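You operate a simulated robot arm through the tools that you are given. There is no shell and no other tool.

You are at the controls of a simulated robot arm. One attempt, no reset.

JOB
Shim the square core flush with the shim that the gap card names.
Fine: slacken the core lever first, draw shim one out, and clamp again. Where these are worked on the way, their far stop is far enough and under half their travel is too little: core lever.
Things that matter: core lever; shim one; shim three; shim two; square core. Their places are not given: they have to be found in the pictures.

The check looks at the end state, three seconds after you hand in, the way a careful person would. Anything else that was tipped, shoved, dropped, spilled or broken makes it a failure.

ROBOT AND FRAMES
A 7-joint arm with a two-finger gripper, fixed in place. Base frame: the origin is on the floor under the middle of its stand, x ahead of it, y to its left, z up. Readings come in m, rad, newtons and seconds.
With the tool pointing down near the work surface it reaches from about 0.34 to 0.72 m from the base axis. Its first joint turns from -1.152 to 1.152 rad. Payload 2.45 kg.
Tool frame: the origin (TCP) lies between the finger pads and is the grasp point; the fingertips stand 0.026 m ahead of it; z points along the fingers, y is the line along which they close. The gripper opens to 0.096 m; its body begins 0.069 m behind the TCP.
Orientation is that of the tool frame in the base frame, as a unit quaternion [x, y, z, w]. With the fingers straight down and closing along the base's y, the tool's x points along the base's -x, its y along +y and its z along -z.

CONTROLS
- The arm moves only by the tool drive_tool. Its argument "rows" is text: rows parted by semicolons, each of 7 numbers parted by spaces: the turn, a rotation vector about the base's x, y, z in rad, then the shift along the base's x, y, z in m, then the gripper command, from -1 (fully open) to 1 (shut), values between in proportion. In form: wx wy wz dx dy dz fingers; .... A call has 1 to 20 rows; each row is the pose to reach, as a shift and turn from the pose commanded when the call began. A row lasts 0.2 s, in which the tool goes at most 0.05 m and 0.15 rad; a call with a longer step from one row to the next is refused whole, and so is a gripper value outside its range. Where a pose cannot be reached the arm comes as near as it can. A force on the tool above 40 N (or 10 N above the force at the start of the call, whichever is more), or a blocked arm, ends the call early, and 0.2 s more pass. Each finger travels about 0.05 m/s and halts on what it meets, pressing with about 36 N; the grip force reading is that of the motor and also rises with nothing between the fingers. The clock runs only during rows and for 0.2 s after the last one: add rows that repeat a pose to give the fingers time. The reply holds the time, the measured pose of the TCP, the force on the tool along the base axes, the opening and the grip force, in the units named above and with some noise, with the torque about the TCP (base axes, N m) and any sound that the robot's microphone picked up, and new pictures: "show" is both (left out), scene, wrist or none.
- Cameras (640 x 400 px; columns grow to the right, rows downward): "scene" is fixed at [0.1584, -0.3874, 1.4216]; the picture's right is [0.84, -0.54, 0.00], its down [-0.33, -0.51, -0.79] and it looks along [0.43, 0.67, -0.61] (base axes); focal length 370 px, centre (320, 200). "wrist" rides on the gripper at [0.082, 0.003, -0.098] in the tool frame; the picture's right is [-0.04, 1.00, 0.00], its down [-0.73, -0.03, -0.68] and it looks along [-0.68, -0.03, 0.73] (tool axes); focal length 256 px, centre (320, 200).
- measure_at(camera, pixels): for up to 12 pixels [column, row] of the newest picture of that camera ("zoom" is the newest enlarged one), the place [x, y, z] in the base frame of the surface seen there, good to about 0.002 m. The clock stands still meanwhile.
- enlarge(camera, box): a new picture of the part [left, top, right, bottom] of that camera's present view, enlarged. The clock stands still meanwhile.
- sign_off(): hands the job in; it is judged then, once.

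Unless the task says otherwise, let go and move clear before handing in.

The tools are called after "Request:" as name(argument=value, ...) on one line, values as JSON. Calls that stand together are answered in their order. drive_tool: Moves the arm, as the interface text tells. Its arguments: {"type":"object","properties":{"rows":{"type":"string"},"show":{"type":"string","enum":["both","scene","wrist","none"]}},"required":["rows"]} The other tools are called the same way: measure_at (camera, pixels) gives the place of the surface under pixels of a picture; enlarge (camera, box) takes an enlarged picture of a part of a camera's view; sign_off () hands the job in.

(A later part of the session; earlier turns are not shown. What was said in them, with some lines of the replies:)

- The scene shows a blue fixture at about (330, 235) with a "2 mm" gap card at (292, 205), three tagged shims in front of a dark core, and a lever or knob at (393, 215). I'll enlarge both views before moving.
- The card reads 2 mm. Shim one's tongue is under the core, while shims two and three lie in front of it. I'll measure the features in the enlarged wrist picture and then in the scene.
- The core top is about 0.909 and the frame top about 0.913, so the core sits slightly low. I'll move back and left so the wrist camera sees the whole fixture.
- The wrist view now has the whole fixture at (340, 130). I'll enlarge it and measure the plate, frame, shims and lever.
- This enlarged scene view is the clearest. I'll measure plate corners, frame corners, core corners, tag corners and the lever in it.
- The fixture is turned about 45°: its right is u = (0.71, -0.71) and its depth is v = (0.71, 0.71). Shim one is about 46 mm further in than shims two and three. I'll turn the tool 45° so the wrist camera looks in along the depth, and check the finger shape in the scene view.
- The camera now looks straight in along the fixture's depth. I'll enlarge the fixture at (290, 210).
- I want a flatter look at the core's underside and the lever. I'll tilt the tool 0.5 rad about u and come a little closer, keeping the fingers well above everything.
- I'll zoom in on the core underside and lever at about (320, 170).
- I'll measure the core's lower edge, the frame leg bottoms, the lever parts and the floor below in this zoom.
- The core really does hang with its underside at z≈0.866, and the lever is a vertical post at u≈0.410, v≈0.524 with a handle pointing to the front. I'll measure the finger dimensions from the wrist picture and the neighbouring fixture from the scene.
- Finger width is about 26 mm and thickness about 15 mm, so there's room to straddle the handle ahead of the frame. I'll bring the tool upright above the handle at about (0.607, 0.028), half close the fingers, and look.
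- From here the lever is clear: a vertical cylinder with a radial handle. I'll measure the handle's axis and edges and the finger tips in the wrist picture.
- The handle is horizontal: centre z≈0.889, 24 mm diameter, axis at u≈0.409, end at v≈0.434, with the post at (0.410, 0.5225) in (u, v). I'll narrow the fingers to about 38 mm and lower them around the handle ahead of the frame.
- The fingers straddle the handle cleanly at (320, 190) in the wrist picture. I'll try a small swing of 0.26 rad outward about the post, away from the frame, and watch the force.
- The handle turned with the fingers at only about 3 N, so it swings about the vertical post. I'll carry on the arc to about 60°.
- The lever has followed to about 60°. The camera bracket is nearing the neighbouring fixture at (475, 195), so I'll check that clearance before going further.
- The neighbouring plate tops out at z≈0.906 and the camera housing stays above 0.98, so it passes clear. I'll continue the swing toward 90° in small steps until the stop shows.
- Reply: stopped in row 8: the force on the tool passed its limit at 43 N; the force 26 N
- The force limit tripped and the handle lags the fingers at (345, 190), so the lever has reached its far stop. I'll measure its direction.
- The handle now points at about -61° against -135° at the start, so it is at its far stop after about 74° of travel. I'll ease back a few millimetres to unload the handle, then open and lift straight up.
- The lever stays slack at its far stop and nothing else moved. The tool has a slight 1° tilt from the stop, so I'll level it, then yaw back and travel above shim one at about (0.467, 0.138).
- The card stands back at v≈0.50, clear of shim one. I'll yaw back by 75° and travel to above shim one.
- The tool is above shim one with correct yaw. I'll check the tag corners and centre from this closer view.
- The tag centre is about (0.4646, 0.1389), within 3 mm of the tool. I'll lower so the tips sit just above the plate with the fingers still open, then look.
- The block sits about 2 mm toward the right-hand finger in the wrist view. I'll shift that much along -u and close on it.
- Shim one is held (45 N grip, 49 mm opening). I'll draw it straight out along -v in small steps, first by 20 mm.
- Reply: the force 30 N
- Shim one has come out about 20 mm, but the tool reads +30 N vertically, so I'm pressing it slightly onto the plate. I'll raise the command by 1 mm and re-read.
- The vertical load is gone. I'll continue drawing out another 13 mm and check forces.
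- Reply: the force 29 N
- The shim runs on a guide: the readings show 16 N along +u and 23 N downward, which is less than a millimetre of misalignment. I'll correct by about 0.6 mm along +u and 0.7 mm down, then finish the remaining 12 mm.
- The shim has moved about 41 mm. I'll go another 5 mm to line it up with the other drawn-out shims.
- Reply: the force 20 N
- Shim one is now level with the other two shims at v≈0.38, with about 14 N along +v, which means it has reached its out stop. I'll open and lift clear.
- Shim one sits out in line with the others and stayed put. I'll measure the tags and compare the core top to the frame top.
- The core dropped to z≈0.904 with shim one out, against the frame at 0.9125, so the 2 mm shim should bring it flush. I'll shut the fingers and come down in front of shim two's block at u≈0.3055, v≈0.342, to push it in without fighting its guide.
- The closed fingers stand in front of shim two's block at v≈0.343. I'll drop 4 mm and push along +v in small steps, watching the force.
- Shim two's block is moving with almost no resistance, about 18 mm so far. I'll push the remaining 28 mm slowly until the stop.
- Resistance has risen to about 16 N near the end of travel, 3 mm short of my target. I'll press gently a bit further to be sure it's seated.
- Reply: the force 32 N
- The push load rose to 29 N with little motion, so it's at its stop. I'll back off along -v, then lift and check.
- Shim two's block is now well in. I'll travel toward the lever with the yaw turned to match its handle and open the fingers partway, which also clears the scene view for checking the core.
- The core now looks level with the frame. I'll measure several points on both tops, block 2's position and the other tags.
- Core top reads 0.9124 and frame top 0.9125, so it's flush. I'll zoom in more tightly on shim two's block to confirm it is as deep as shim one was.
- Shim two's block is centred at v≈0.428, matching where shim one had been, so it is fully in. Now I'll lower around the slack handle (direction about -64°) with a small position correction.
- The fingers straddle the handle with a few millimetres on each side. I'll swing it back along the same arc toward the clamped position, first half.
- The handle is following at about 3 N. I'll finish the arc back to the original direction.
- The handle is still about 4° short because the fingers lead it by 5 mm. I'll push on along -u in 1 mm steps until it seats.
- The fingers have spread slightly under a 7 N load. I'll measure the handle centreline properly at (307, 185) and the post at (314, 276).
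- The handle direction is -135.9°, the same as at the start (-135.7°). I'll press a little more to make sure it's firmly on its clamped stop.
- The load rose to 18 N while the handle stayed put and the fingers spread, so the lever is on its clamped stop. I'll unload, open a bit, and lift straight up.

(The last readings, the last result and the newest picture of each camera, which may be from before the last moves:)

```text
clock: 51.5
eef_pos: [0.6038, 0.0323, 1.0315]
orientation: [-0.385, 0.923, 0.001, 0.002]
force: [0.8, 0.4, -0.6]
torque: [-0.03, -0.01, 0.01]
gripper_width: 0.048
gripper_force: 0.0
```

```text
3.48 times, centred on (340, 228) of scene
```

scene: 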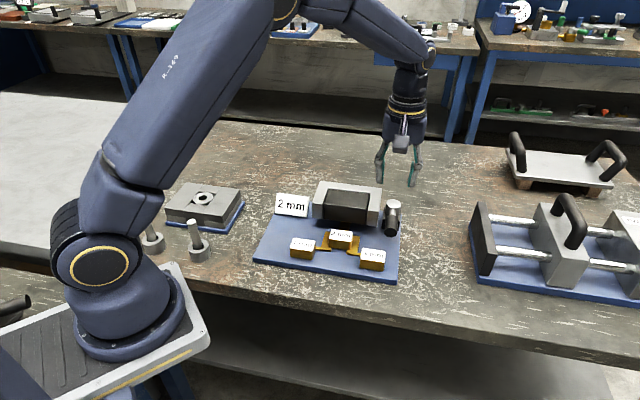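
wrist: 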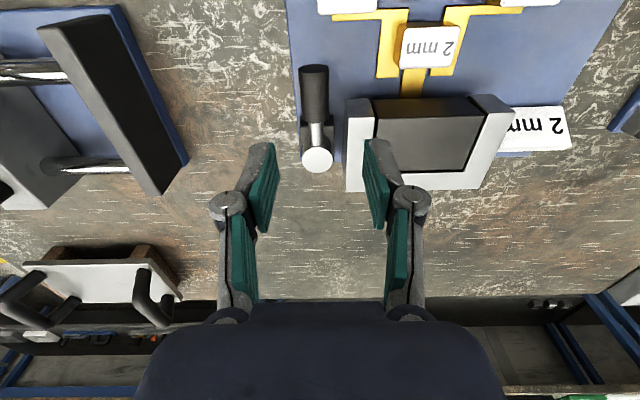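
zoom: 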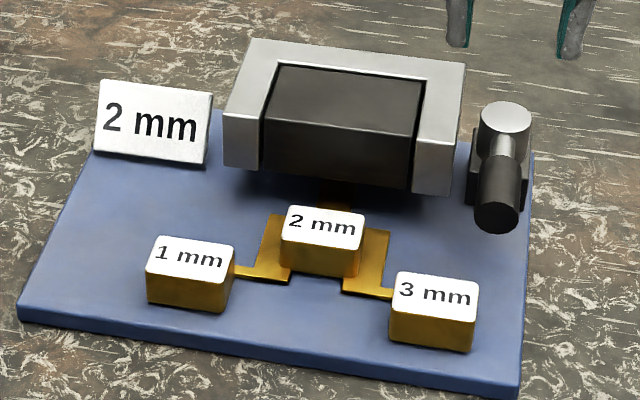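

Everything looks in place: shim two in, shims one and three out, and the lever back. I'll do a last measurement of core, frame, lever and shims.

Request:
measure_at(camera="zoom", pixels=[[310, 95], [360, 110], [290, 120], [400, 120], [300, 60], [240, 110], [435, 130], [440, 80], [505, 115], [500, 165], [497, 190], [496, 215]])

Request:
measure_at(camera="wrist", pixels=[[313, 75], [314, 90], [315, 110], [317, 158], [440, 30], [410, 45], [457, 28], [405, 65], [455, 65], [430, 48]])

```text
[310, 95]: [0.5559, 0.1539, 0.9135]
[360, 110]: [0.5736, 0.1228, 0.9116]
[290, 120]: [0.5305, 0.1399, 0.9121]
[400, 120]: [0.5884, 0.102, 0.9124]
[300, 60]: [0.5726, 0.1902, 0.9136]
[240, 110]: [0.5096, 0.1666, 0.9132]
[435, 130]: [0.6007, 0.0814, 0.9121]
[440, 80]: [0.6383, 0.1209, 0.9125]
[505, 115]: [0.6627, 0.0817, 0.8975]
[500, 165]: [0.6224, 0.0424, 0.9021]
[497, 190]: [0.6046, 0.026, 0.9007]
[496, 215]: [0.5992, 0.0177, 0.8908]
```

```text
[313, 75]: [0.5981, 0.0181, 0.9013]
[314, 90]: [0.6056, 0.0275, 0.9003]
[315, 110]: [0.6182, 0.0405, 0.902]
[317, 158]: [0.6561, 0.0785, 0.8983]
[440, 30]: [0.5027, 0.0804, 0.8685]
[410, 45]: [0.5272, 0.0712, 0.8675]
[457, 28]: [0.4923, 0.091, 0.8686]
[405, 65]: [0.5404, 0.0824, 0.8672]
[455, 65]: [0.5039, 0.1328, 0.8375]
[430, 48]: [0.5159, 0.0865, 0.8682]
```

The final readings agree: core top 0.912 against frame top 0.9125, the lever back at its starting direction, shim two seated, shims one and three out, and the gripper clear above. I'm handing in.

Request:
sign_off()

```text
The job is handed in.
```

The square core is shimmed flush with the 2 mm shim the gap card names, and I've handed the job in. I don't have the check's verdict.

- **Core:** its top reads about 0.912 m against 0.9125 m for the frame, within the 2 mm measuring accuracy. It dropped to about 0.904 m with shim one out and came up when shim two went in.
- **Lever:** I swung it out to its far stop, about 72° of travel, before touching the shims. Afterwards I swung it back to its starting direction and pressed it there at 18 N; it did not move.
- **Shims:** shim one is drawn out level with shim three. Shim two is pushed in to its stop, as deep as shim one had been. I did not touch shim three.
- **Forces:** the force limit tripped once, at 43 N, when the lever met its far stop. Drawing shim one out reached about 30 N vertically, because its guide did not quite match my path. I corrected for this and saw no damage.

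The gripper was open and clear of the fixture when I handed in. I saw nothing else tipped or moved.
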